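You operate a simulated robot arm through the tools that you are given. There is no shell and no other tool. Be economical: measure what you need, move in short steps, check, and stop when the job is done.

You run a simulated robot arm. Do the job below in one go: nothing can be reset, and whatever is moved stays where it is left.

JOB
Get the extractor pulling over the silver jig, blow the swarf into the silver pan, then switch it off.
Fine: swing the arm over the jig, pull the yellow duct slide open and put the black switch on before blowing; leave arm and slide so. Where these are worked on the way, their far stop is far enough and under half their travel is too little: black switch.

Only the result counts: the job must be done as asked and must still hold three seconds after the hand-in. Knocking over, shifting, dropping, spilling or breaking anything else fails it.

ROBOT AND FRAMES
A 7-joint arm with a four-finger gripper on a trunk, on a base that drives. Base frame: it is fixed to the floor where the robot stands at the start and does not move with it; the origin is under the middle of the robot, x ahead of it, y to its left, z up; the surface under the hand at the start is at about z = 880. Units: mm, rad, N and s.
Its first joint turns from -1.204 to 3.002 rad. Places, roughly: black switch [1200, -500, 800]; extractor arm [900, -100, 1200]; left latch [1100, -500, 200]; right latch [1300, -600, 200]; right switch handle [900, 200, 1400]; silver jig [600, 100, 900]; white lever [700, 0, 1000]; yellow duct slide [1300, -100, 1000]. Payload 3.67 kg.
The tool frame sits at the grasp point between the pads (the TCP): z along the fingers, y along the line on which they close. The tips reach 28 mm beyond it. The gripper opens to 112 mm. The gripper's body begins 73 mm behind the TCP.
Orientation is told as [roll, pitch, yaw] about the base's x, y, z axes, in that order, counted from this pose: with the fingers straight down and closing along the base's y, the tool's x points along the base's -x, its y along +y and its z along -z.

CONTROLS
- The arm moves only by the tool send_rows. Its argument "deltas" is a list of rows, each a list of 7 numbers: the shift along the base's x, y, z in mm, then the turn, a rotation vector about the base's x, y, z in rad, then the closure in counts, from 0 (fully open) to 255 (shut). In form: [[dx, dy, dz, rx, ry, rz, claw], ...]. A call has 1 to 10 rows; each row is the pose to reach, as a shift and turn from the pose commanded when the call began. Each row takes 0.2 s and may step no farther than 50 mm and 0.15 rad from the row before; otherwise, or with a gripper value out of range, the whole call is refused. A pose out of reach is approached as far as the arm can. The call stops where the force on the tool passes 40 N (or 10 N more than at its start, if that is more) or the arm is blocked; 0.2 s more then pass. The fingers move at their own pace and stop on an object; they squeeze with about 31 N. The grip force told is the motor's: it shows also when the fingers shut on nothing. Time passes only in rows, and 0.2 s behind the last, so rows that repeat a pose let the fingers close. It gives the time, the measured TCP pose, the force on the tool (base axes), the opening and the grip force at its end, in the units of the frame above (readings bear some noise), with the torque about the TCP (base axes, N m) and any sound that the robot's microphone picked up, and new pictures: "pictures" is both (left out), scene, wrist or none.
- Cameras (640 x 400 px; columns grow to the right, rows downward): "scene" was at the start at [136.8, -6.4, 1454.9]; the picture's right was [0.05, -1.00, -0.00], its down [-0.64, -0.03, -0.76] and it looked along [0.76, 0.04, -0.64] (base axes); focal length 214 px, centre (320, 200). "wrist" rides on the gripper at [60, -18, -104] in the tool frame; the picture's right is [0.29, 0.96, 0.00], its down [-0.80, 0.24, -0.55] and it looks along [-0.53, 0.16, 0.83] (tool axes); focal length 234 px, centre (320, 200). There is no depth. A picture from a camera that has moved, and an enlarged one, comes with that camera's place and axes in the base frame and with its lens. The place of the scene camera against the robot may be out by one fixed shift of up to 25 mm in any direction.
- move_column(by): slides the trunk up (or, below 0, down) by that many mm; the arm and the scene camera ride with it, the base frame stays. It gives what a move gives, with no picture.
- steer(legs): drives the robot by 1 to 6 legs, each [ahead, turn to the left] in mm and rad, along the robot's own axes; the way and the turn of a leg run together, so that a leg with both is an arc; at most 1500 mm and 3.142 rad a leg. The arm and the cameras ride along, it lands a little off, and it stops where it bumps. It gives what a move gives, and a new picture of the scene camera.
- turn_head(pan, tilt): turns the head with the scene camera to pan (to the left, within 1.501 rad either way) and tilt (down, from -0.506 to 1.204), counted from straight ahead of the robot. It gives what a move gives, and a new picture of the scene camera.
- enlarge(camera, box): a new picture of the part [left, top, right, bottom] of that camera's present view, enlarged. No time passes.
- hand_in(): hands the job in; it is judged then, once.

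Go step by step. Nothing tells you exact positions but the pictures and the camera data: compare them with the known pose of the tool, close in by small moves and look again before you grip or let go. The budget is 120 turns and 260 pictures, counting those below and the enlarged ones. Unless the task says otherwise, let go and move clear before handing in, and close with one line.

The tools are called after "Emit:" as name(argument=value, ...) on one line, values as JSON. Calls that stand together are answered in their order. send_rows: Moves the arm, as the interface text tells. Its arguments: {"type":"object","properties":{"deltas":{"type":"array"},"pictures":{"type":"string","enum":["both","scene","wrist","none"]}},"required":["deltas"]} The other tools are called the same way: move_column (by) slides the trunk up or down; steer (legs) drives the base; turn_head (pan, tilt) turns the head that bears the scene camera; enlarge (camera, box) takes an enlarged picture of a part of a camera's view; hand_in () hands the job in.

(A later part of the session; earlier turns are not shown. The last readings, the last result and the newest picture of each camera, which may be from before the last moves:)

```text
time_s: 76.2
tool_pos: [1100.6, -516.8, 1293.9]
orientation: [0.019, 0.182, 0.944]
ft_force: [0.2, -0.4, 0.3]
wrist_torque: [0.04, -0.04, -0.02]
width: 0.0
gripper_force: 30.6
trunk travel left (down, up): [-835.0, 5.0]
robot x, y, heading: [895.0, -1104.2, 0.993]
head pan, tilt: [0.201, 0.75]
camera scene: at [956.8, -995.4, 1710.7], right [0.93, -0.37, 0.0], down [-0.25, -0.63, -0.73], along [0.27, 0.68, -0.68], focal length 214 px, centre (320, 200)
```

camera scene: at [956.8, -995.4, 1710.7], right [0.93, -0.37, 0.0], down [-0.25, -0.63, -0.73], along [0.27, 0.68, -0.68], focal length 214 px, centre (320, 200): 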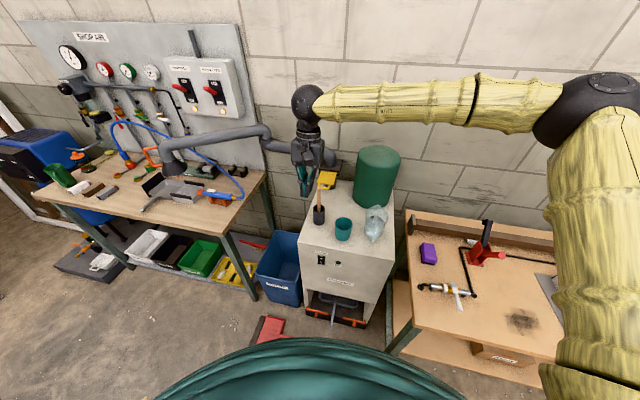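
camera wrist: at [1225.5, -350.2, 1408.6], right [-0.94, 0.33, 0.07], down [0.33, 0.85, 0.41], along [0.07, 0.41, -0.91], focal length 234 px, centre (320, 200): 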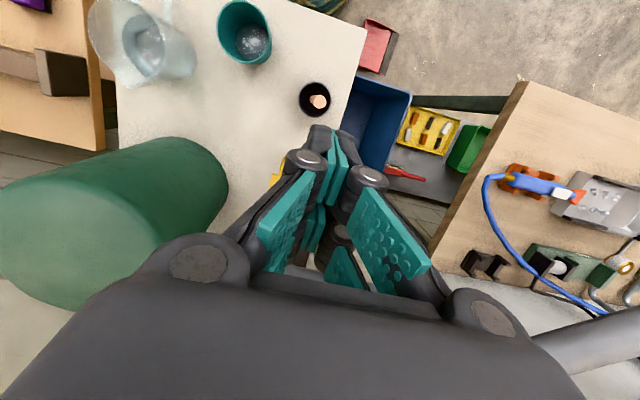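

The slide is visibly open. Now tilt the closed hand forward to press the MOTOR rocker's lower (I) half.

Emit:
send_rows(deltas=[[-5, -12, 0, 0.11, -0.073, 0, 255], [-10, -24, 0, 0.22, -0.146, 0, 255], [-10, -36, 0, 0.33, -0.219, 0, 255], [-10, -48, 0, 0.44, -0.292, 0, 255], [-10, -60, 0, 0.55, -0.365, 0, 255], [-10, -70, 0, 0.66, -0.438, 0, 255], [-10, -76, 0, 0.77, -0.511, 0, 255], [-8, -76, 0, 0.88, -0.584, 0, 255], [-8, -76, 0, 0.99, -0.657, 0, 255]], pictures="none")

Emit:
move_column(by=-320)

Emit:
turn_head(pan=0.1, tilt=0.75)

```text
time_s: 78.2
tool_pos: [1089.1, -591.8, 1294.0]
orientation: [0.091, -1.009, 0.909]
ft_force: [-0.3, 0.6, -0.1]
wrist_torque: [0.0, -0.04, -0.04]
width: 0.0
gripper_force: 30.7
trunk travel left (down, up): [-835.0, 5.0]
robot x, y, heading: [896.7, -1105.2, 0.996]
head pan, tilt: [0.201, 0.75]
```

```text
time_s: 81.4
tool_pos: [1091.9, -592.3, 974.4]
orientation: [0.094, -1.004, 0.907]
ft_force: [0.0, 1.4, 0.3]
wrist_torque: [0.01, 0.0, -0.02]
width: 0.1
gripper_force: 31.2
trunk travel left (down, up): [-515.0, 325.0]
robot x, y, heading: [895.4, -1103.2, 0.992]
head pan, tilt: [0.201, 0.75]
```

```text
time_s: 82.0
tool_pos: [1090.3, -592.3, 973.1]
orientation: [0.093, -1.006, 0.908]
ft_force: [0.5, -0.2, -0.1]
wrist_torque: [0.0, 0.01, 0.0]
width: 0.0
gripper_force: 30.8
trunk travel left (down, up): [-515.0, 325.0]
robot x, y, heading: [897.6, -1106.7, 0.989]
head pan, tilt: [0.099, 0.75]
camera scene: at [964.4, -998.4, 1390.7], right [0.89, -0.46, 0.0], down [-0.32, -0.6, -0.73], along [0.34, 0.65, -0.68], focal length 214 px, centre (320, 200)
```

scene: 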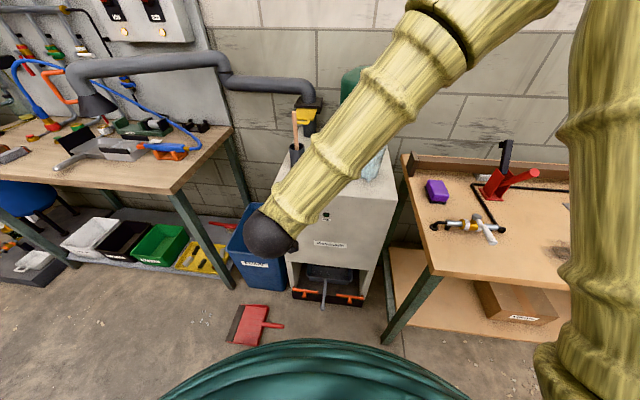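

Emit:
send_rows(deltas=[[0, 0, -40, 0, 0, 0, 255], [0, 0, -80, 0, 0, 0, 255], [0, 0, -120, 0, 0, 0, 255], [0, 0, -145, 0, 0, 0, 255]])

```text
time_s: 83.0
tool_pos: [1090.6, -591.8, 830.9]
orientation: [0.094, -1.006, 0.905]
ft_force: [-0.8, 0.7, 0.3]
wrist_torque: [-0.01, 0.02, 0.02]
width: 0.3
gripper_force: 30.6
trunk travel left (down, up): [-515.0, 325.0]
robot x, y, heading: [899.0, -1103.1, 0.994]
head pan, tilt: [0.099, 0.75]
camera scene: at [964.5, -998.1, 1390.7], right [0.89, -0.46, 0.0], down [-0.32, -0.6, -0.73], along [0.34, 0.65, -0.68], focal length 214 px, centre (320, 200)
camera wrist: at [1039.7, -703.1, 835.4], right [-0.89, 0.41, -0.2], down [-0.18, 0.07, 0.98], along [0.41, 0.91, 0.01], focal length 234 px, centre (320, 200)
```

scene: 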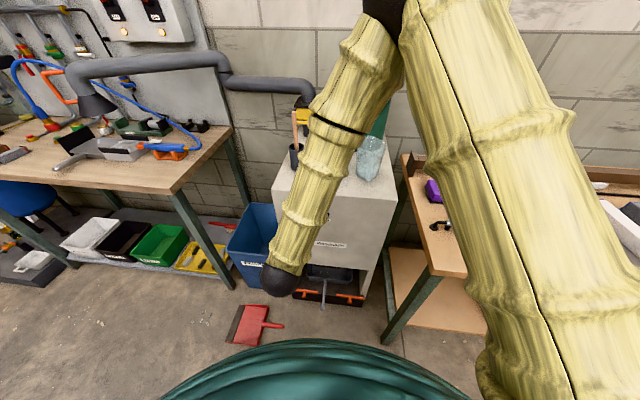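
wrist: 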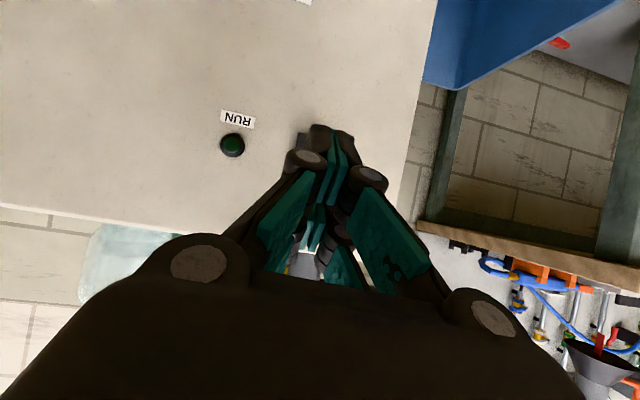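

I can see the RUN lamp and the switch's edge behind the fingers; switch centre about (1162, -484, 800). Approach its lower half.

Emit:
send_rows(deltas=[[22, 31, -20, 0, 0, 0, 255], [43, 62, -40, 0, 0, 0, 255]])

Emit:
enlarge(camera="wrist", box=[220, 50, 420, 200])

```text
time_s: 83.6
tool_pos: [1132.9, -528.0, 788.9]
orientation: [0.093, -1.005, 0.909]
ft_force: [-0.3, 0.8, -0.2]
wrist_torque: [-0.03, -0.02, -0.01]
width: 0.0
gripper_force: 31.4
trunk travel left (down, up): [-515.0, 325.0]
robot x, y, heading: [893.2, -1105.0, 0.995]
head pan, tilt: [0.099, 0.75]
camera scene: at [964.5, -998.0, 1390.7], right [0.89, -0.46, 0.0], down [-0.32, -0.61, -0.73], along [0.34, 0.65, -0.68], focal length 214 px, centre (320, 200)
camera wrist: at [1082.6, -638.3, 793.3], right [-0.89, 0.41, -0.2], down [-0.18, 0.07, 0.98], along [0.41, 0.91, 0.01], focal length 234 px, centre (320, 200)
```

scene: 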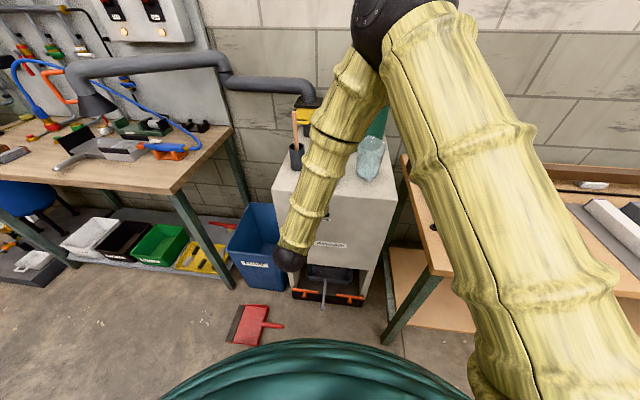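
wrist: 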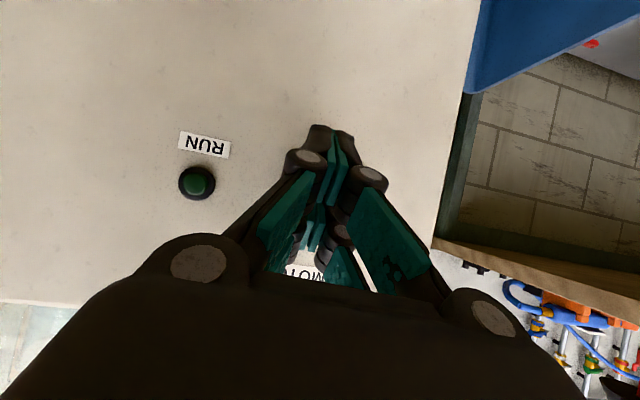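

```text
2.67 times, centred on (320, 125) of wrist
camera zoom: at [1082.6, -638.3, 793.3], right [-0.89, 0.41, -0.2], down [-0.18, 0.07, 0.98], along [0.41, 0.91, 0.01], focal length 624 px, centre (320, 400)
```

zoom: 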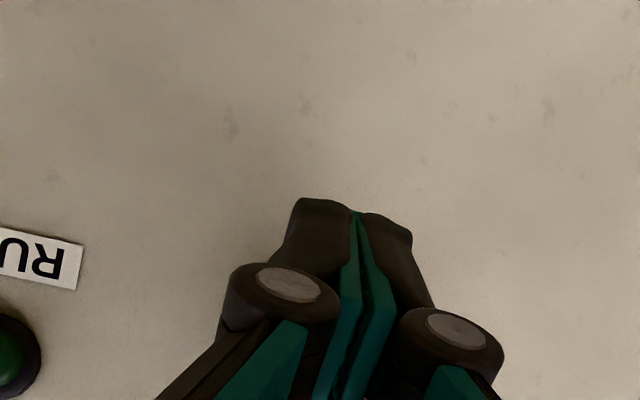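

Emit:
send_rows(deltas=[[6, 8, 0, 0, 0, 0, 255], [11, 16, 0, 0, 0, 0, 255], [14, 20, 0, 0, 0, 0, 255], [16, 23, 0, 0, 0, 0, 255], [19, 27, 0, 0, 0, 0, 255], [22, 32, 0, 0, 0, 0, 255]])

```text
time_s: 84.4
tool_pos: [1143.7, -516.0, 785.9]
orientation: [0.087, -0.995, 0.917]
ft_force: [-7.0, -10.8, 1.5]
wrist_torque: [0.13, -0.12, -0.12]
width: 0.0
gripper_force: 35.5
trunk travel left (down, up): [-515.0, 325.0]
robot x, y, heading: [898.2, -1102.3, 0.995]
head pan, tilt: [0.099, 0.75]
stopped in row 3: the force on the tool passed its limit at 48 N (the readings are from after the stop); the commanded pose is now the measured one
camera scene: at [963.8, -999.4, 1391.0], right [0.89, -0.46, 0.0], down [-0.31, -0.6, -0.73], along [0.34, 0.65, -0.68], focal length 214 px, centre (320, 200)
camera wrist: at [1093.3, -625.3, 792.2], right [-0.9, 0.4, -0.2], down [-0.18, 0.08, 0.98], along [0.41, 0.91, 0.0], focal length 234 px, centre (320, 200)
```

scene: 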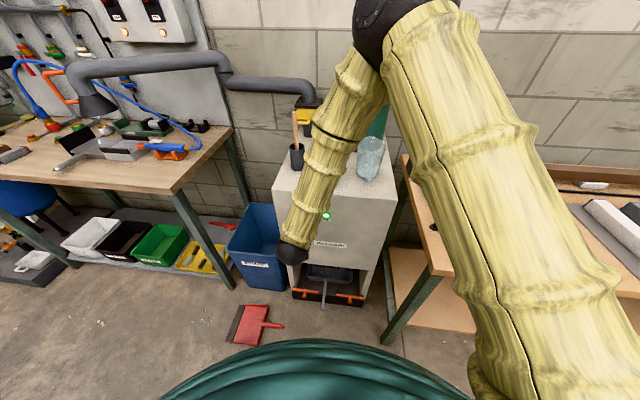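
wrist: 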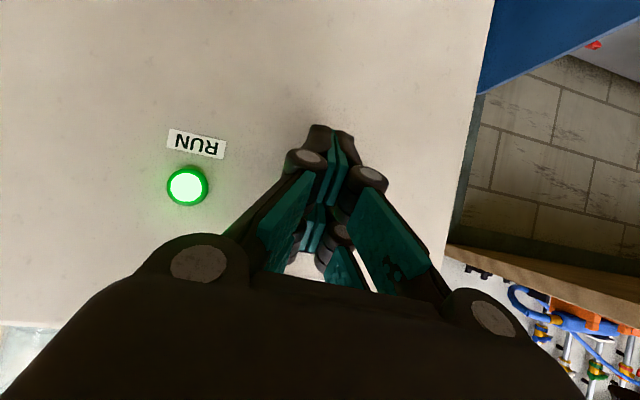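

RUN lamp is green. Back off and check it stays lit.

Emit:
send_rows(deltas=[[-20, -30, 5, 0, 0, 0, 255], [-42, -52, 15, 0, 0, 0, 255], [-60, -80, 50, 0, 0, 0, 255], [-70, -95, 95, 0, 0, 0, 255], [-70, -95, 140, 0, 0, 0, 255], [-70, -95, 185, 0, 0, 0, 255]], pictures="none")

Emit:
move_column(by=200)

Emit:
turn_head(pan=0.45, tilt=0.6)

Emit:
enlarge(camera="scene", box=[60, 150, 440, 390])

```text
time_s: 85.8
tool_pos: [1075.2, -608.3, 969.6]
orientation: [0.085, -0.998, 0.918]
ft_force: [0.5, -0.2, 0.3]
wrist_torque: [0.03, 0.01, 0.0]
width: 0.1
gripper_force: 36.3
trunk travel left (down, up): [-515.0, 325.0]
robot x, y, heading: [891.8, -1102.6, 0.991]
head pan, tilt: [0.099, 0.75]
```

```text
time_s: 88.0
tool_pos: [1075.9, -608.4, 1168.2]
orientation: [0.086, -0.995, 0.917]
ft_force: [0.2, 0.4, -0.3]
wrist_torque: [0.05, -0.02, -0.01]
width: 0.1
gripper_force: 35.7
trunk travel left (down, up): [-715.0, 125.0]
robot x, y, heading: [898.3, -1103.7, 0.991]
head pan, tilt: [0.099, 0.75]
```

```text
time_s: 88.8
tool_pos: [1076.0, -608.4, 1168.6]
orientation: [0.087, -0.995, 0.917]
ft_force: [0.4, 0.1, -0.3]
wrist_torque: [0.03, 0.0, -0.02]
width: 0.0
gripper_force: 35.9
trunk travel left (down, up): [-715.0, 125.0]
robot x, y, heading: [895.6, -1100.2, 0.991]
head pan, tilt: [0.45, 0.6]
camera scene: at [937.4, -984.6, 1603.6], right [0.99, -0.13, 0.0], down [-0.07, -0.56, -0.82], along [0.11, 0.82, -0.57], focal length 214 px, centre (320, 200)
```

scene: 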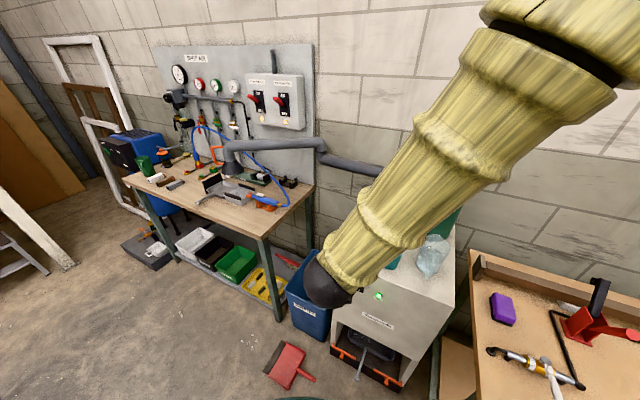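

```text
1.67 times, centred on (250, 270) of scene
camera zoom: at [937.4, -984.6, 1603.6], right [0.99, -0.13, 0.0], down [-0.07, -0.56, -0.82], along [0.11, 0.82, -0.57], focal length 358 px, centre (437, 83)
```

zoom: 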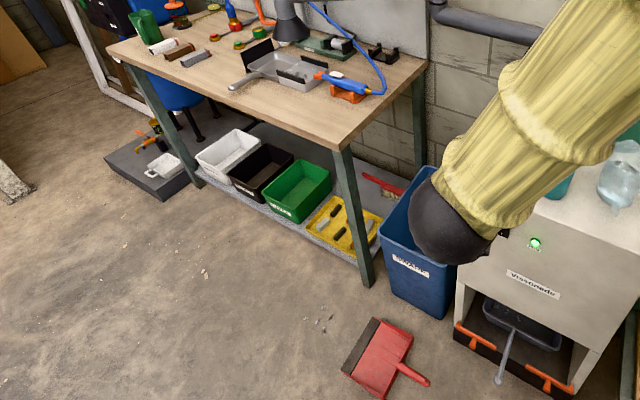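

Extractor is running (RUN lit). I'll restore the hand to vertical and drive back to the bench stance in reverse.

Emit:
send_rows(deltas=[[-5, -5, 20, -0.11, 0.073, 0, 255], [-10, -10, 40, -0.22, 0.146, 0, 255], [-15, -20, 60, -0.33, 0.219, 0, 200], [-15, -20, 80, -0.44, 0.292, 0, 100], [-15, -20, 100, -0.55, 0.365, 0, 60], [-15, -20, 120, -0.66, 0.438, 0, 60], [-15, -20, 140, -0.77, 0.511, 0, 60], [-15, -20, 150, -0.83, 0.55, 0, 60]], pictures="none")

Emit:
steer(legs=[[0, -1.26], [-560, 0], [0, -1.17]])

```text
time_s: 90.6
tool_pos: [1061.0, -628.0, 1319.8]
orientation: [0.029, 0.0, 0.948]
ft_force: [0.6, 0.8, -0.2]
wrist_torque: [0.0, 0.01, 0.02]
width: 86.0
gripper_force: 0.0
trunk travel left (down, up): [-715.0, 125.0]
robot x, y, heading: [899.2, -1102.4, 0.99]
head pan, tilt: [0.45, 0.6]
```

```text
time_s: 99.9
tool_pos: [555.6, -1427.3, 1320.3]
orientation: [0.032, -0.003, -1.427]
ft_force: [-0.6, -0.3, 0.1]
wrist_torque: [0.01, 0.02, -0.03]
width: 85.7
gripper_force: 0.1
trunk travel left (down, up): [-715.0, 125.0]
robot x, y, heading: [343.1, -968.2, -1.38]
head pan, tilt: [0.45, 0.6]
camera scene: at [406.8, -1099.6, 1603.6], right [-0.8, -0.6, 0.0], down [-0.34, 0.45, -0.83], along [0.49, -0.66, -0.56], focal length 214 px, centre (320, 200)
```

scene: 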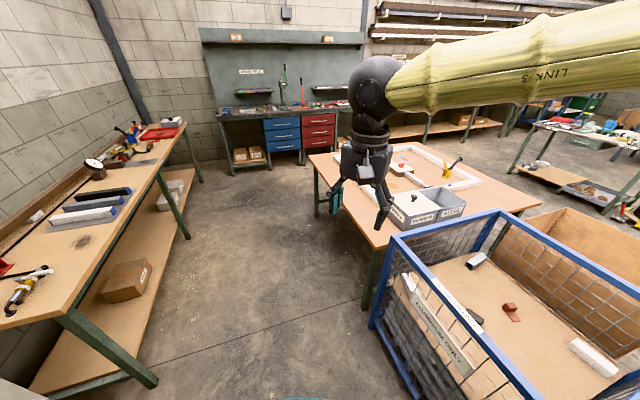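

Emit:
steer(legs=[[0, -0.07], [-750, 0], [0, 0.9]])

Emit:
turn_head(pan=0.85, tilt=0.75)

Emit:
enlarge(camera="scene", box=[180, 140, 400, 300])

```text
time_s: 106.6
tool_pos: [733.3, -387.1, 1319.1]
orientation: [0.029, -0.003, -0.617]
ft_force: [-0.7, 0.5, 0.3]
wrist_torque: [-0.02, -0.01, 0.01]
width: 85.8
gripper_force: 0.1
trunk travel left (down, up): [-715.0, 125.0]
robot x, y, heading: [253.1, -224.7, -0.575]
head pan, tilt: [0.45, 0.6]
camera scene: at [386.9, -274.4, 1603.6], right [-0.12, -0.99, 0.0], down [-0.56, 0.07, -0.82], along [0.82, -0.1, -0.57], focal length 214 px, centre (320, 200)
```

scene: 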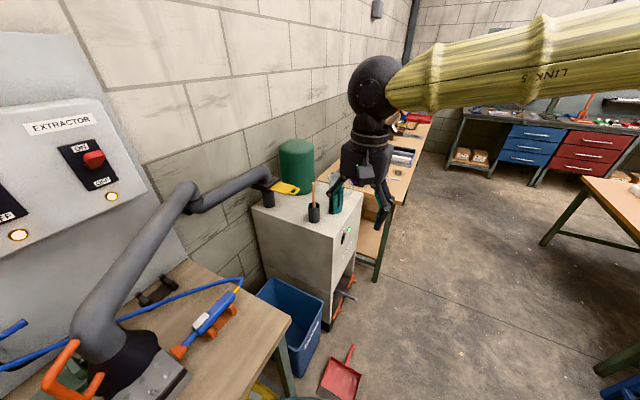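

```text
time_s: 107.5
tool_pos: [732.6, -387.4, 1318.8]
orientation: [0.03, -0.002, -0.617]
ft_force: [-0.8, -0.1, -0.2]
wrist_torque: [0.01, 0.01, -0.01]
width: 85.6
gripper_force: 0.0
trunk travel left (down, up): [-715.0, 125.0]
robot x, y, heading: [256.6, -226.4, -0.576]
head pan, tilt: [0.85, 0.75]
camera scene: at [378.7, -241.1, 1590.7], right [0.27, -0.96, 0.0], down [-0.66, -0.19, -0.73], along [0.7, 0.2, -0.68], focal length 214 px, centre (320, 200)
```

scene: 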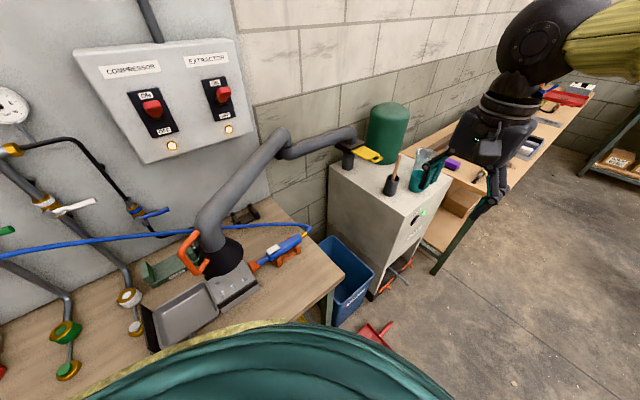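

```text
2.50 times, centred on (290, 220) of scene
camera zoom: at [378.7, -241.1, 1590.7], right [0.27, -0.96, 0.0], down [-0.66, -0.19, -0.73], along [0.7, 0.2, -0.68], focal length 536 px, centre (395, 150)
```

zoom: 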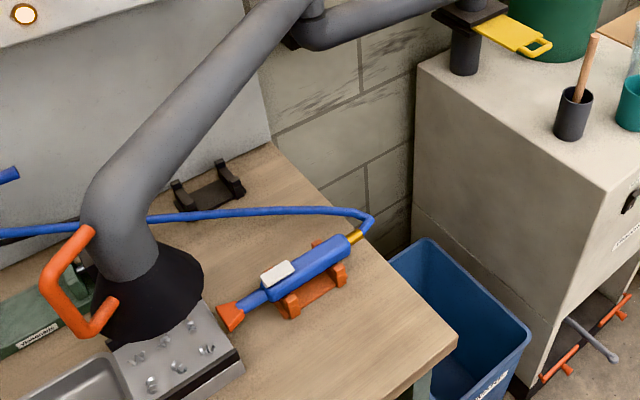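

Swarf still on the jig, hose and gun untouched. The hood's pipe overhangs the gun, so I'll approach the gun from the room side; first bring the wrist camera round for a look.

Emit:
send_rows(deltas=[[-9, 19, -7, 0, 0, 0.149, 60], [-18, 38, -14, 0, 0, 0.298, 60], [-27, 57, -21, 0, 0, 0.447, 60], [-36, 76, -28, 0, 0, 0.596, 60], [-45, 95, -35, 0, 0, 0.745, 60], [-54, 114, -42, 0, 0, 0.894, 60], [-63, 133, -49, 0, 0, 1.043, 60], [-72, 152, -56, 0, 0, 1.192, 60], [-81, 171, -63, 0, 0, 1.341, 60], [-90, 187, -90, 0, 0, 1.49, 60]])

Emit:
enlarge(camera="wrist", box=[180, 60, 460, 270])

```text
time_s: 109.7
tool_pos: [644.3, -199.5, 1230.0]
orientation: [0.028, 0.0, 0.878]
ft_force: [0.7, -0.9, -0.1]
wrist_torque: [0.01, 0.04, 0.0]
width: 85.6
gripper_force: 0.1
trunk travel left (down, up): [-715.0, 125.0]
robot x, y, heading: [255.1, -223.9, -0.578]
head pan, tilt: [0.85, 0.75]
camera scene: at [380.1, -240.0, 1590.7], right [0.27, -0.96, 0.0], down [-0.66, -0.19, -0.73], along [0.7, 0.2, -0.68], focal length 214 px, centre (320, 200)
camera wrist: at [622.1, -258.7, 1334.5], right [-0.92, 0.39, 0.03], down [0.34, 0.76, 0.56], along [0.2, 0.53, -0.83], focal length 234 px, centre (320, 200)
```

scene: 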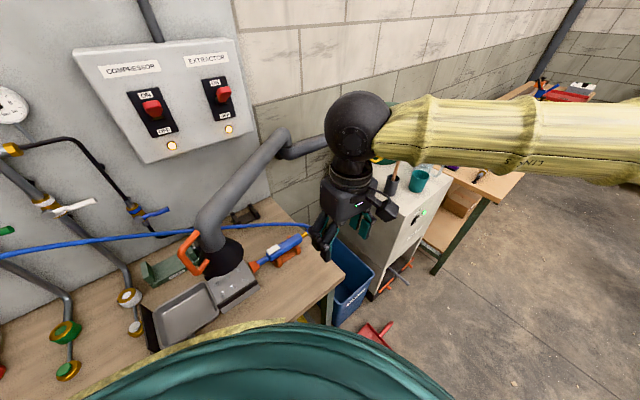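
wrist: 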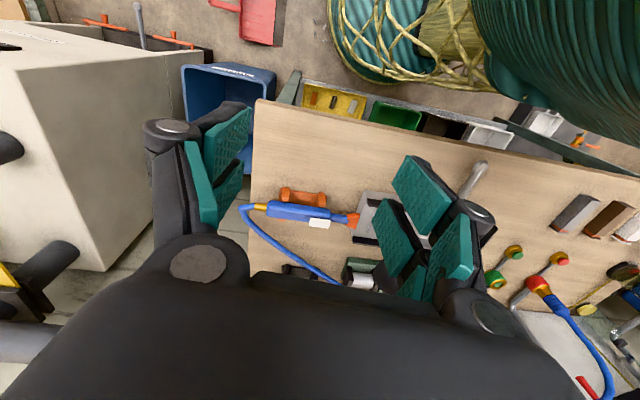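

```text
1.90 times, centred on (320, 165) of wrist
camera zoom: at [622.1, -258.7, 1334.5], right [-0.92, 0.39, 0.03], down [0.34, 0.76, 0.56], along [0.2, 0.53, -0.83], focal length 446 px, centre (320, 267)
```

zoom: 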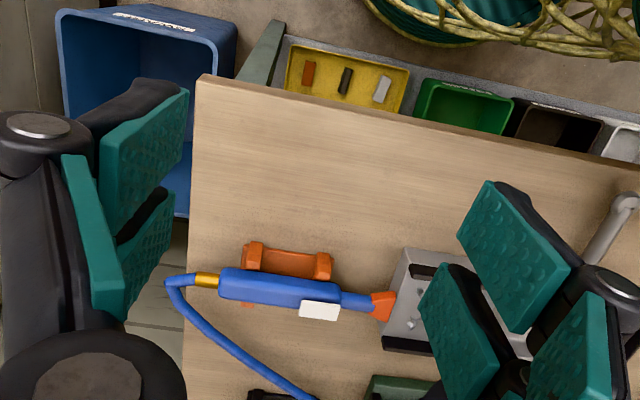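

The white trigger lever is on top of the gun at about (735, 36), and the nozzle already aims along the jig toward the pan. I'll hover a closed, tilted fingertip above the lever.

Emit:
send_rows(deltas=[[5, 0, -20, 0.1, -0.066, 0.01, 150], [12, 20, -40, 0.2, -0.132, 0.02, 255], [22, 50, -60, 0.3, -0.198, 0.03, 255], [34, 85, -80, 0.4, -0.264, 0.04, 255], [46, 120, -100, 0.5, -0.33, 0.05, 255], [58, 155, -120, 0.5, -0.33, 0.06, 255], [70, 190, -140, 0.5, -0.33, 0.06, 255], [78, 212, -168, 0.5, -0.33, 0.06, 255]])

Emit:
enlarge(camera="wrist", box=[220, 60, 460, 240])

Emit:
enlarge(camera="scene", box=[200, 160, 380, 300])

```text
time_s: 111.5
tool_pos: [724.5, 14.1, 1064.4]
orientation: [0.083, -0.597, 0.917]
ft_force: [0.2, 0.6, -0.1]
wrist_torque: [-0.01, 0.01, -0.01]
width: 0.0
gripper_force: 30.8
trunk travel left (down, up): [-715.0, 125.0]
robot x, y, heading: [257.8, -226.9, -0.576]
head pan, tilt: [0.85, 0.75]
camera scene: at [379.7, -239.2, 1590.6], right [0.27, -0.96, 0.0], down [-0.66, -0.19, -0.73], along [0.7, 0.2, -0.68], focal length 214 px, centre (320, 200)
camera wrist: at [681.2, -87.4, 1116.3], right [-0.93, 0.35, -0.1], down [0.05, 0.38, 0.92], along [0.36, 0.85, -0.38], focal length 234 px, centre (320, 200)
```

scene: 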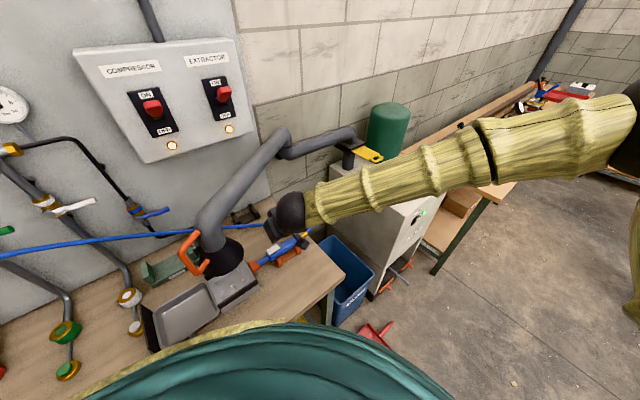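
wrist: 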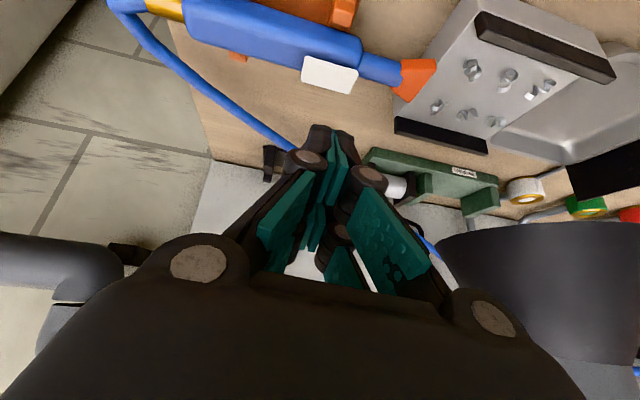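

```text
2.22 times, centred on (340, 150) of wrist
camera zoom: at [681.2, -87.4, 1116.3], right [-0.93, 0.35, -0.1], down [0.05, 0.38, 0.92], along [0.36, 0.85, -0.38], focal length 520 px, centre (276, 311)
```

zoom: 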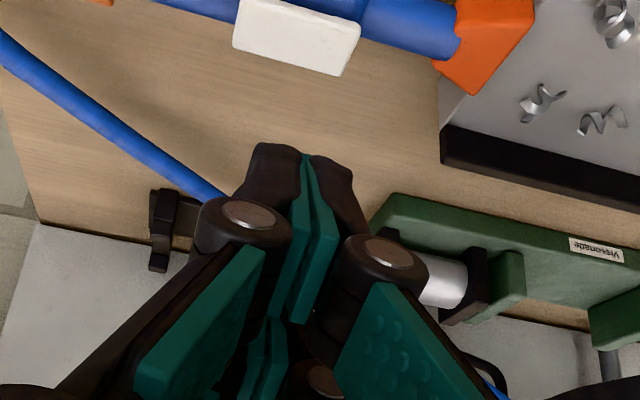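

```text
2.86 times, centred on (290, 230) of scene
camera zoom: at [379.7, -239.2, 1590.6], right [0.27, -0.96, 0.0], down [-0.66, -0.19, -0.73], along [0.7, 0.2, -0.68], focal length 613 px, centre (406, 114)
```

zoom: 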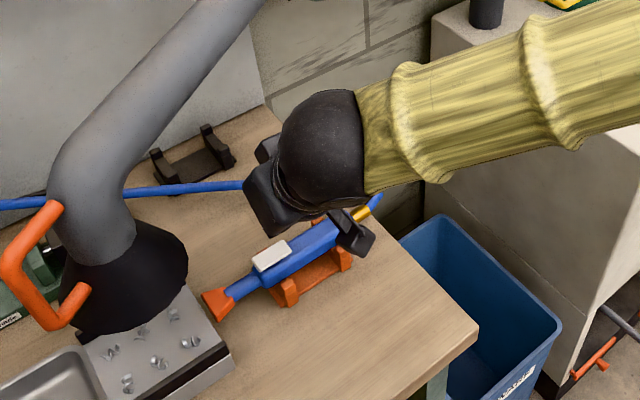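

Emit:
send_rows(deltas=[[0, 0, -17, 0, 0, 0, 255], [0, 0, -35, 0, 0, 0, 255]], pictures="none")

Emit:
enlarge(camera="wrist", box=[220, 0, 460, 180])

```text
time_s: 112.1
tool_pos: [723.2, 10.4, 1027.4]
orientation: [0.086, -0.599, 0.918]
ft_force: [0.0, 0.2, 0.2]
wrist_torque: [0.0, 0.03, 0.02]
width: 0.0
gripper_force: 31.2
trunk travel left (down, up): [-715.0, 125.0]
robot x, y, heading: [258.2, -229.2, -0.568]
head pan, tilt: [0.85, 0.75]
```

```text
2.22 times, centred on (340, 90) of wrist
camera zoom: at [679.5, -90.4, 1079.6], right [-0.93, 0.35, -0.1], down [0.05, 0.38, 0.92], along [0.36, 0.85, -0.37], focal length 520 px, centre (276, 444)
```

zoom: 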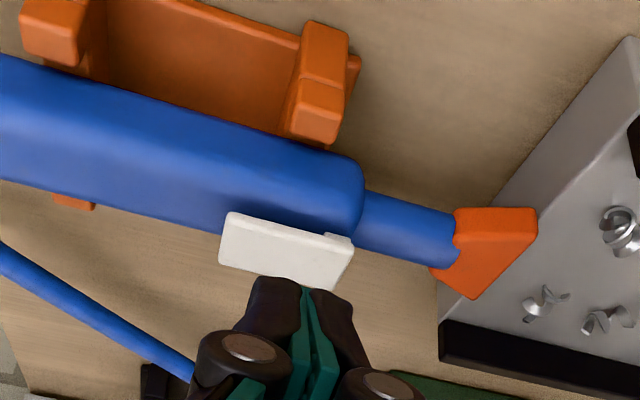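

Triangulated lever top at (738, 40, ~950). Move just above it, then press gently.

Emit:
send_rows(deltas=[[6, 12, -15, 0, 0, 0, 255], [11, 23, -30, 0, 0, 0, 255], [11, 23, -40, 0, 0, 0, 255]], pictures="none")

Emit:
enlarge(camera="wrist", box=[220, 0, 460, 180])

```text
time_s: 112.9
tool_pos: [731.1, 36.5, 986.8]
orientation: [0.083, -0.597, 0.922]
ft_force: [-1.2, 0.0, 1.2]
wrist_torque: [0.0, 0.03, 0.02]
width: 0.0
gripper_force: 31.1
trunk travel left (down, up): [-715.0, 125.0]
robot x, y, heading: [253.3, -227.0, -0.571]
head pan, tilt: [0.85, 0.75]
```

```text
2.22 times, centred on (340, 90) of wrist
camera zoom: at [688.5, -64.9, 1038.9], right [-0.93, 0.35, -0.1], down [0.05, 0.38, 0.92], along [0.36, 0.85, -0.38], focal length 520 px, centre (276, 444)
```

zoom: 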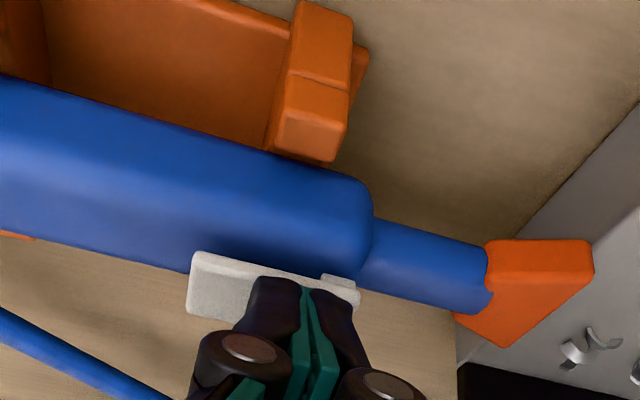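

Emit:
send_rows(deltas=[[8, -6, 0, 0, 0, 0, 255], [8, -6, -5, 0, 0, 0, 255], [8, -6, -9, 0, 0, 0, 255], [8, -6, -12, 0, 0, 0, 255], [8, -6, -15, 0, 0, 0, 255]])

Emit:
enlarge(camera="wrist", box=[220, 0, 460, 180])

```text
time_s: 113.8
tool_pos: [744.5, 30.3, 980.5]
orientation: [0.082, -0.605, 0.919]
ft_force: [-4.9, -5.9, 13.2]
wrist_torque: [-0.16, 0.33, 0.08]
width: 0.2
gripper_force: 31.0
trunk travel left (down, up): [-715.0, 125.0]
robot x, y, heading: [259.2, -227.8, -0.572]
head pan, tilt: [0.85, 0.75]
stopped in row 4: the force on the tool passed its limit at 44 N (the readings are from after the stop); the commanded pose is now the measured one
camera scene: at [378.3, -241.3, 1590.7], right [0.27, -0.96, 0.0], down [-0.66, -0.19, -0.73], along [0.7, 0.2, -0.68], focal length 214 px, centre (320, 200)
camera wrist: at [698.5, -71.6, 1031.6], right [-0.93, 0.36, -0.1], down [0.05, 0.38, 0.92], along [0.37, 0.85, -0.37], focal length 234 px, centre (320, 200)
```

scene: 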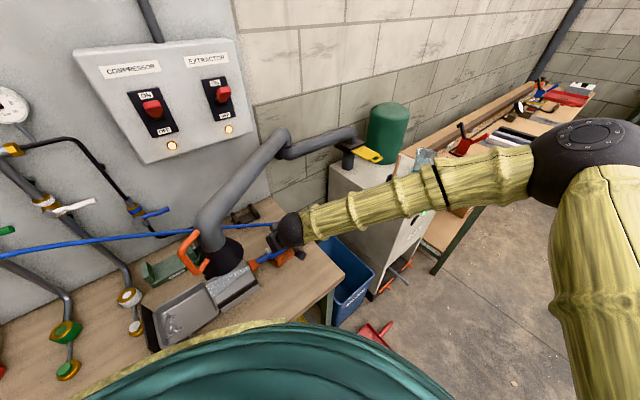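
wrist: 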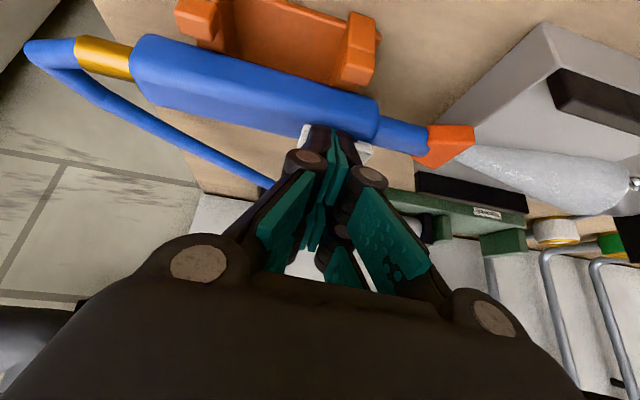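

```text
2.22 times, centred on (340, 90) of wrist
camera zoom: at [698.5, -71.6, 1031.6], right [-0.93, 0.36, -0.1], down [0.05, 0.38, 0.92], along [0.37, 0.85, -0.37], focal length 520 px, centre (276, 444)
```

zoom: 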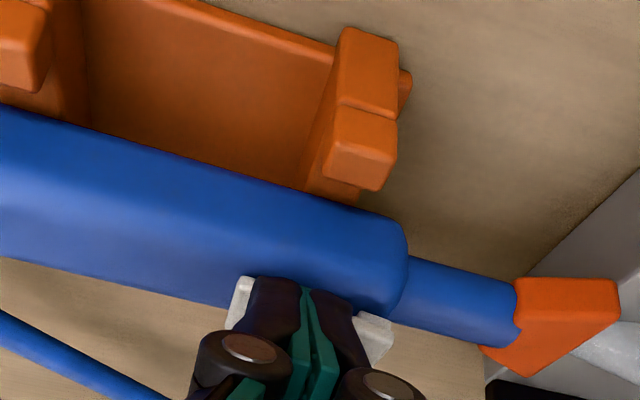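

It's blowing – a jet leaves the nozzle and chips appear in the pan. Zoom to check.

Emit:
enlarge(camera="scene", box=[140, 220, 300, 340])

Emit:
send_rows(deltas=[[0, 0, 0, 0, 0, 0, 255], [0, 0, 0, 0, 0, 0, 255], [0, 0, 0, 0, 0, 0, 255], [0, 0, 0, 0, 0, 0, 255], [0, 0, 0, 0, 0, 0, 255]], pictures="wrist")

Emit:
enlarge(camera="scene", box=[140, 220, 300, 340])

```text
3.33 times, centred on (220, 280) of scene
camera zoom: at [378.3, -241.3, 1590.7], right [0.27, -0.96, 0.0], down [-0.66, -0.19, -0.73], along [0.7, 0.2, -0.68], focal length 715 px, centre (653, -67)
```

zoom: 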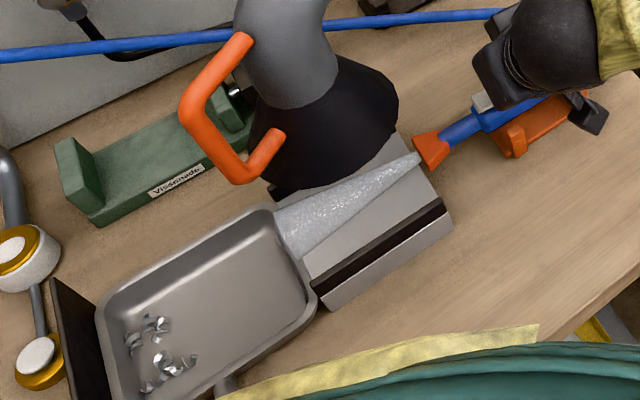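

```text
time_s: 115.0
tool_pos: [742.5, 29.9, 980.6]
orientation: [0.082, -0.604, 0.919]
ft_force: [0.1, -4.1, 11.0]
wrist_torque: [-0.09, 0.07, 0.06]
width: 6.2
gripper_force: 30.6
trunk travel left (down, up): [-715.0, 125.0]
robot x, y, heading: [254.9, -228.5, -0.573]
head pan, tilt: [0.85, 0.75]
camera wrist: at [698.2, -71.9, 1031.0], right [-0.93, 0.36, -0.1], down [0.05, 0.38, 0.92], along [0.37, 0.85, -0.37], focal length 234 px, centre (320, 200)
```

wrist: 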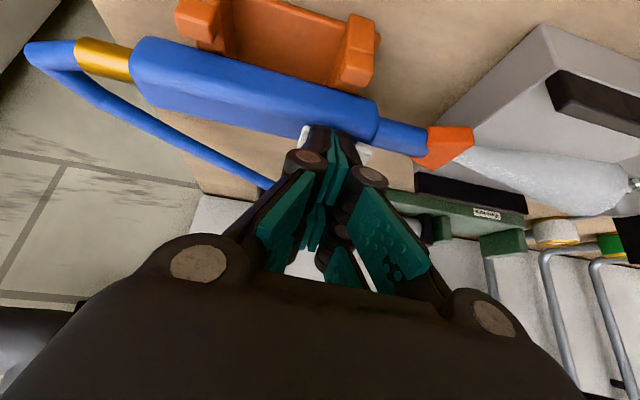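

```text
3.33 times, centred on (220, 280) of scene
camera zoom: at [378.2, -241.6, 1590.8], right [0.27, -0.96, 0.0], down [-0.66, -0.19, -0.73], along [0.7, 0.2, -0.68], focal length 715 px, centre (653, -67)
```

zoom: 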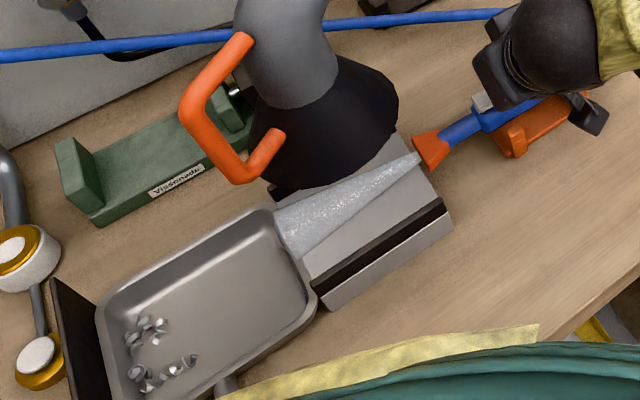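

All chips are in the pan. Lift straight off the lever and verify the gun stayed in place.

Emit:
send_rows(deltas=[[0, 0, 10, 0, 0, 0, 255], [0, 0, 30, 0, 0, 0, 255], [-5, -10, 60, 0, 0, 0, 255], [-15, -30, 100, 0, 0, 0, 255], [-30, -60, 135, 0, 0, 0, 255], [-45, -95, 165, 0, 0, 0, 255], [-60, -135, 185, 0, 0, 0, 255], [-75, -180, 200, 0, 0, 0, 255]], pictures="scene")

Emit:
enlarge(camera="scene", box=[140, 190, 340, 340])

```text
time_s: 116.8
tool_pos: [664.6, -155.2, 1181.3]
orientation: [0.084, -0.605, 0.92]
ft_force: [-0.8, -0.3, 0.7]
wrist_torque: [0.01, -0.05, -0.03]
width: 0.2
gripper_force: 31.2
trunk travel left (down, up): [-715.0, 125.0]
robot x, y, heading: [252.7, -225.3, -0.572]
head pan, tilt: [0.85, 0.75]
camera scene: at [375.3, -242.8, 1590.9], right [0.27, -0.96, 0.0], down [-0.65, -0.19, -0.73], along [0.7, 0.2, -0.68], focal length 214 px, centre (320, 200)
```

scene: 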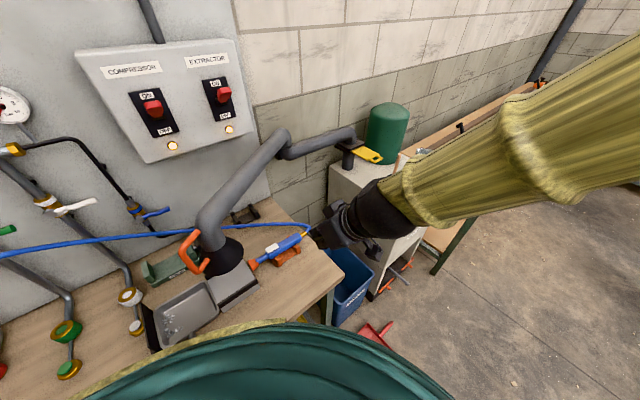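

```text
2.67 times, centred on (240, 265) of scene
camera zoom: at [375.3, -242.8, 1590.9], right [0.27, -0.96, 0.0], down [-0.65, -0.19, -0.73], along [0.7, 0.2, -0.68], focal length 572 px, centre (533, 27)
```

zoom: 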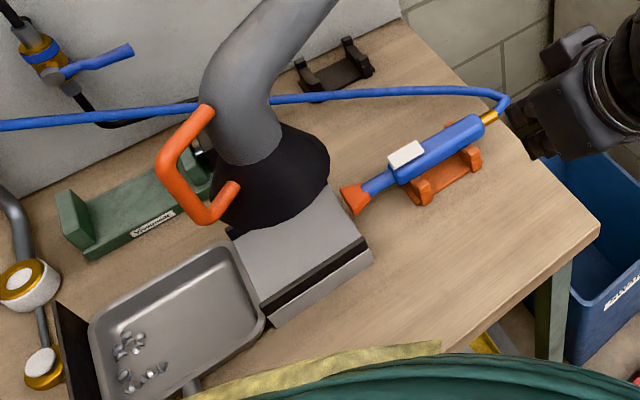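

Jig clean, six chips in pan, gun at rest. Now back to the extractor to switch it off: fold the hand in front and drive the same route.

Emit:
send_rows(deltas=[[5, -30, 13, 0, 0, -0.149, 255], [10, -60, 26, 0, 0, -0.298, 255], [10, -90, 39, 0, 0, -0.447, 255], [8, -120, 52, 0, 0, -0.596, 255], [4, -150, 65, 0, 0, -0.745, 255], [0, -180, 78, 0, 0, -0.894, 255], [-8, -210, 91, 0, 0, -1.043, 255], [-16, -240, 104, 0, 0, -1.192, 255], [-26, -270, 117, 0, 0, -1.341, 255], [-36, -300, 130, 0, 0, -1.49, 255]], pictures="none")

Emit:
steer(legs=[[0, -0.88], [750, 0]])

```text
time_s: 119.0
tool_pos: [631.2, -448.6, 1309.6]
orientation: [0.085, -0.605, -0.574]
ft_force: [0.9, 0.1, -0.4]
wrist_torque: [0.01, -0.02, 0.05]
width: 0.2
gripper_force: 31.7
out of reach, approached as far as the arm can: row 4
trunk travel left (down, up): [-715.0, 125.0]
robot x, y, heading: [254.2, -222.6, -0.574]
head pan, tilt: [0.85, 0.75]
```

```text
time_s: 125.3
tool_pos: [425.3, -1400.7, 1307.9]
orientation: [0.084, -0.604, -1.443]
ft_force: [-0.2, -0.7, 0.5]
wrist_torque: [0.03, 0.0, -0.03]
width: 0.1
gripper_force: 30.9
trunk travel left (down, up): [-715.0, 125.0]
robot x, y, heading: [348.7, -971.3, -1.444]
head pan, tilt: [0.85, 0.75]
camera scene: at [427.7, -1078.7, 1590.7], right [-0.56, -0.83, 0.0], down [-0.57, 0.38, -0.73], along [0.61, -0.41, -0.68], focal length 214 px, centre (320, 200)
```

scene: 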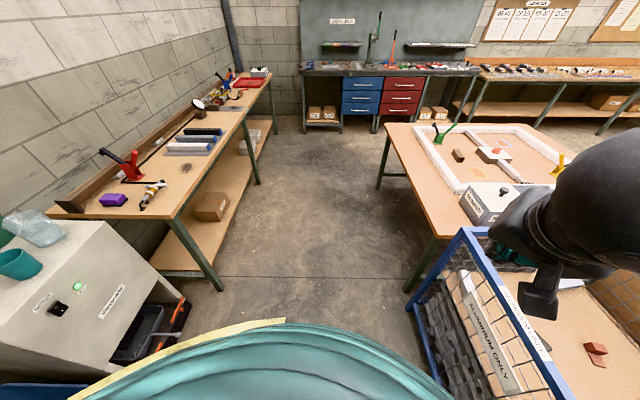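

Emit:
steer(legs=[[0, 1.21], [561, 0], [0, 1.224]])

Emit:
turn_head(pan=0.1, tilt=0.75)

Emit:
enlarge(camera="scene", box=[220, 150, 420, 330])

```text
time_s: 134.8
tool_pos: [1134.2, -709.2, 1309.0]
orientation: [0.082, -0.605, 1.034]
ft_force: [-0.1, -0.6, 0.6]
wrist_torque: [0.0, 0.02, 0.0]
width: 0.1
gripper_force: 31.0
trunk travel left (down, up): [-715.0, 125.0]
robot x, y, heading: [926.1, -1092.6, 1.035]
head pan, tilt: [0.85, 0.75]
camera scene: at [929.1, -980.9, 1590.7], right [0.95, 0.31, 0.0], down [0.21, -0.65, -0.73], along [-0.23, 0.7, -0.68], focal length 214 px, centre (320, 200)
```

scene: 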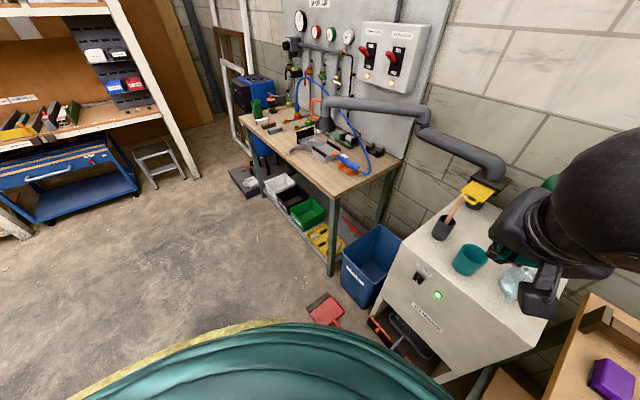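

```text
time_s: 135.9
tool_pos: [1133.8, -708.6, 1308.8]
orientation: [0.083, -0.606, 1.033]
ft_force: [-0.1, -1.0, 0.0]
wrist_torque: [0.0, -0.02, 0.0]
width: 0.0
gripper_force: 30.7
trunk travel left (down, up): [-715.0, 125.0]
robot x, y, heading: [929.0, -1091.1, 1.031]
head pan, tilt: [0.099, 0.75]
camera scene: at [989.6, -984.9, 1590.7], right [0.91, -0.42, 0.0], down [-0.29, -0.62, -0.73], along [0.31, 0.66, -0.68], focal length 214 px, centre (320, 200)
```

scene: 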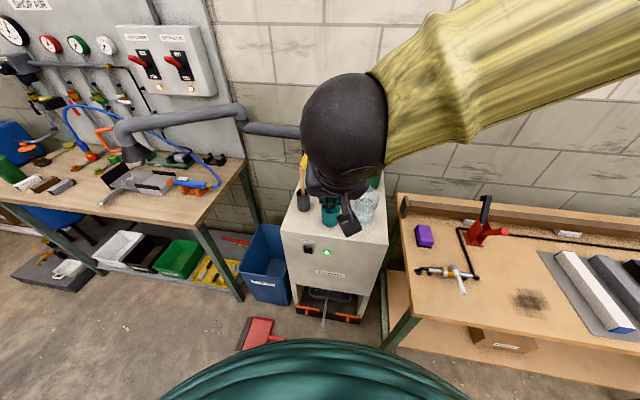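

```text
2.22 times, centred on (320, 240) of scene
camera zoom: at [989.6, -984.9, 1590.7], right [0.91, -0.42, 0.0], down [-0.29, -0.62, -0.73], along [0.31, 0.66, -0.68], focal length 477 px, centre (320, 111)
```

zoom: 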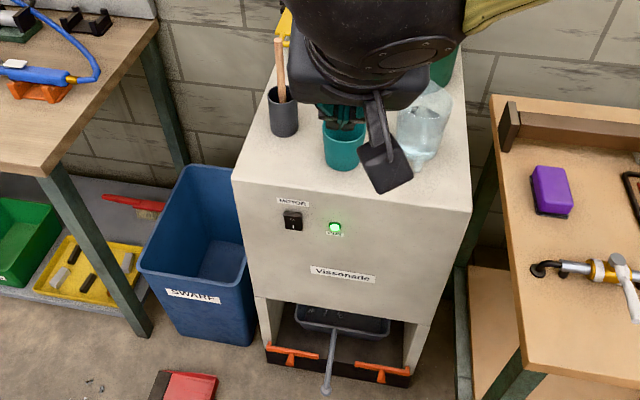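

Rocker visible at I, lamp lit. Tilt the hand, lower the trunk and approach the rocker's upper (O) half.

Emit:
send_rows(deltas=[[-5, 10, 0, 0.11, -0.07, -0.02, 255], [-10, 25, 0, 0.22, -0.14, -0.04, 255], [-20, 45, 0, 0.34, -0.212, -0.07, 255], [-30, 75, 0, 0.34, -0.212, -0.07, 255], [-42, 115, 0, 0.34, -0.212, -0.07, 255]], pictures="none")

Emit:
move_column(by=-200)

```text
time_s: 137.1
tool_pos: [1088.5, -589.2, 1308.3]
orientation: [0.091, -1.004, 0.958]
ft_force: [-0.6, 0.8, -0.8]
wrist_torque: [-0.04, -0.04, -0.09]
width: 0.2
gripper_force: 31.4
out of reach, approached as far as the arm can: row 2
trunk travel left (down, up): [-715.0, 125.0]
robot x, y, heading: [930.3, -1096.6, 1.035]
head pan, tilt: [0.099, 0.75]
```

```text
time_s: 139.3
tool_pos: [1092.3, -593.1, 1107.0]
orientation: [0.094, -1.006, 0.955]
ft_force: [-0.3, 0.0, -0.2]
wrist_torque: [0.01, 0.01, 0.01]
width: 0.0
gripper_force: 31.2
trunk travel left (down, up): [-515.0, 325.0]
robot x, y, heading: [926.6, -1094.2, 1.039]
head pan, tilt: [0.099, 0.75]
```

Emit:
send_rows(deltas=[[-3, -3, -48, 0, 0, 0, 255], [-3, -3, -96, 0, 0, 0, 255], [-3, -3, -144, 0, 0, 0, 255], [-3, -3, -192, 0, 0, 0, 255], [-3, -3, -240, 0, 0, 0, 255], [0, 0, -286, 0, 0, 0, 255]], pictures="wrist")

```text
time_s: 140.9
tool_pos: [1114.0, -583.6, 847.1]
orientation: [0.261, -0.987, 0.747]
ft_force: [1.1, -0.3, 0.4]
wrist_torque: [0.01, -0.01, 0.05]
width: 0.0
gripper_force: 31.2
trunk travel left (down, up): [-515.0, 325.0]
robot x, y, heading: [925.8, -1092.1, 1.035]
head pan, tilt: [0.099, 0.75]
stopped in row 6: the arm was blocked; the commanded pose is now the measured one
camera wrist: at [1060.3, -692.6, 851.9], right [-0.9, 0.43, -0.1], down [-0.1, 0.03, 0.99], along [0.43, 0.9, 0.02], focal length 234 px, centre (320, 200)
```

wrist: 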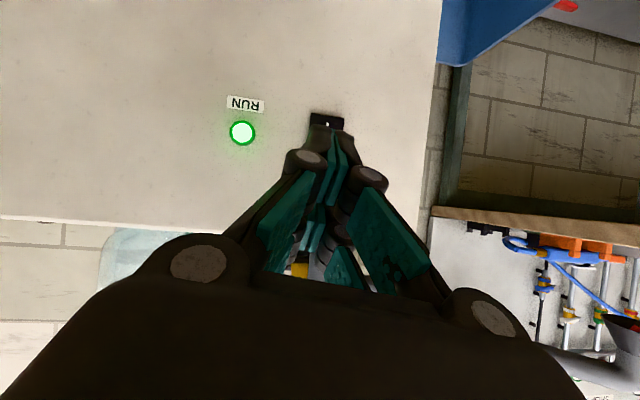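

Emit:
move_column(by=-26)

Emit:
send_rows(deltas=[[8, 18, 0, 0, 0, 0, 255], [16, 36, 0, 0, 0, 0, 255], [22, 50, 0, 0, 0, 0, 255]], pictures="wrist")

```text
time_s: 141.6
tool_pos: [1112.9, -582.0, 822.1]
orientation: [0.257, -0.989, 0.752]
ft_force: [0.9, -0.1, -0.2]
wrist_torque: [-0.02, 0.0, 0.0]
width: 0.1
gripper_force: 31.6
trunk travel left (down, up): [-489.0, 351.0]
robot x, y, heading: [929.5, -1095.4, 1.037]
head pan, tilt: [0.099, 0.75]
```

```text
time_s: 142.4
tool_pos: [1132.5, -531.9, 820.4]
orientation: [0.254, -0.99, 0.757]
ft_force: [0.6, -0.2, -0.1]
wrist_torque: [0.01, 0.01, 0.03]
width: 0.0
gripper_force: 30.8
trunk travel left (down, up): [-489.0, 351.0]
robot x, y, heading: [923.0, -1093.4, 1.037]
head pan, tilt: [0.099, 0.75]
camera wrist: at [1079.6, -641.8, 824.9], right [-0.9, 0.43, -0.11], down [-0.11, 0.03, 0.99], along [0.43, 0.9, 0.02], focal length 234 px, centre (320, 200)
```

wrist: 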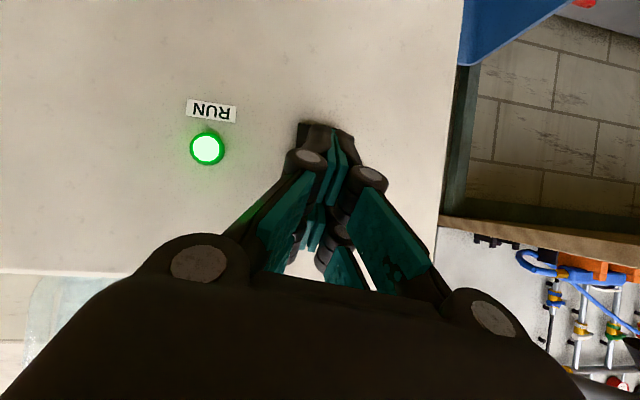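

Emit:
send_rows(deltas=[[7, 10, -3, 0, 0, 0, 255], [11, 17, -3, 0, 0, 0, 255], [14, 21, -3, 0, 0, 0, 255], [16, 25, -3, 0, 0, 0, 255], [18, 28, -3, 0, 0, 0, 255], [21, 32, -3, 0, 0, 0, 255], [23, 35, -3, 0, 0, 0, 255]])

```text
time_s: 143.4
tool_pos: [1146.6, -512.5, 818.4]
orientation: [0.25, -0.984, 0.762]
ft_force: [-10.4, -18.8, 13.5]
wrist_torque: [0.44, -0.37, -0.21]
width: 0.0
gripper_force: 35.8
trunk travel left (down, up): [-489.0, 351.0]
robot x, y, heading: [924.5, -1094.0, 1.031]
head pan, tilt: [0.099, 0.75]
stopped in row 5: the force on the tool passed its limit at 45 N (the readings are from after the stop); the commanded pose is now the measured one
camera scene: at [988.2, -987.5, 1365.3], right [0.91, -0.42, 0.0], down [-0.29, -0.62, -0.73], along [0.31, 0.66, -0.68], focal length 214 px, centre (320, 200)
camera wrist: at [1093.5, -622.7, 822.8], right [-0.9, 0.42, -0.11], down [-0.11, 0.03, 0.99], along [0.42, 0.91, 0.02], focal length 234 px, centre (320, 200)
```

scene: 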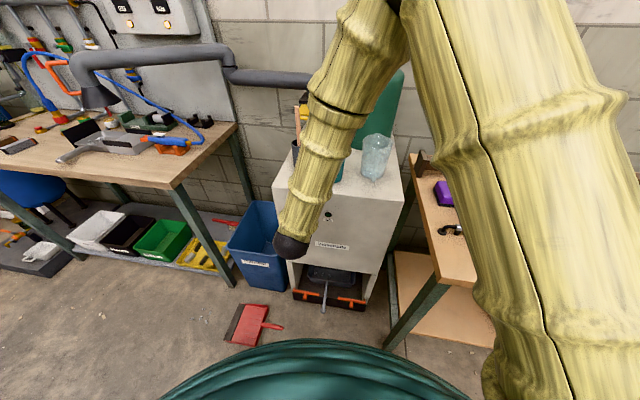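
wrist: 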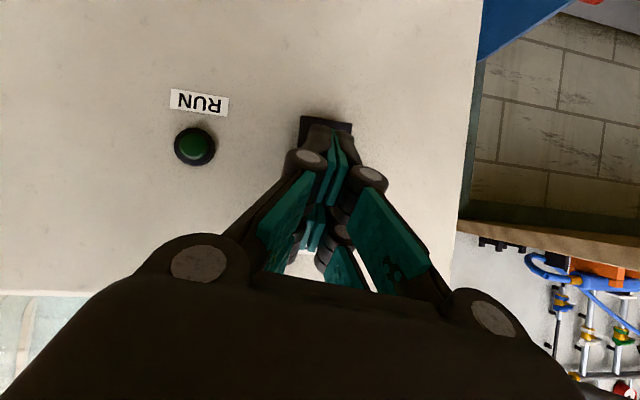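

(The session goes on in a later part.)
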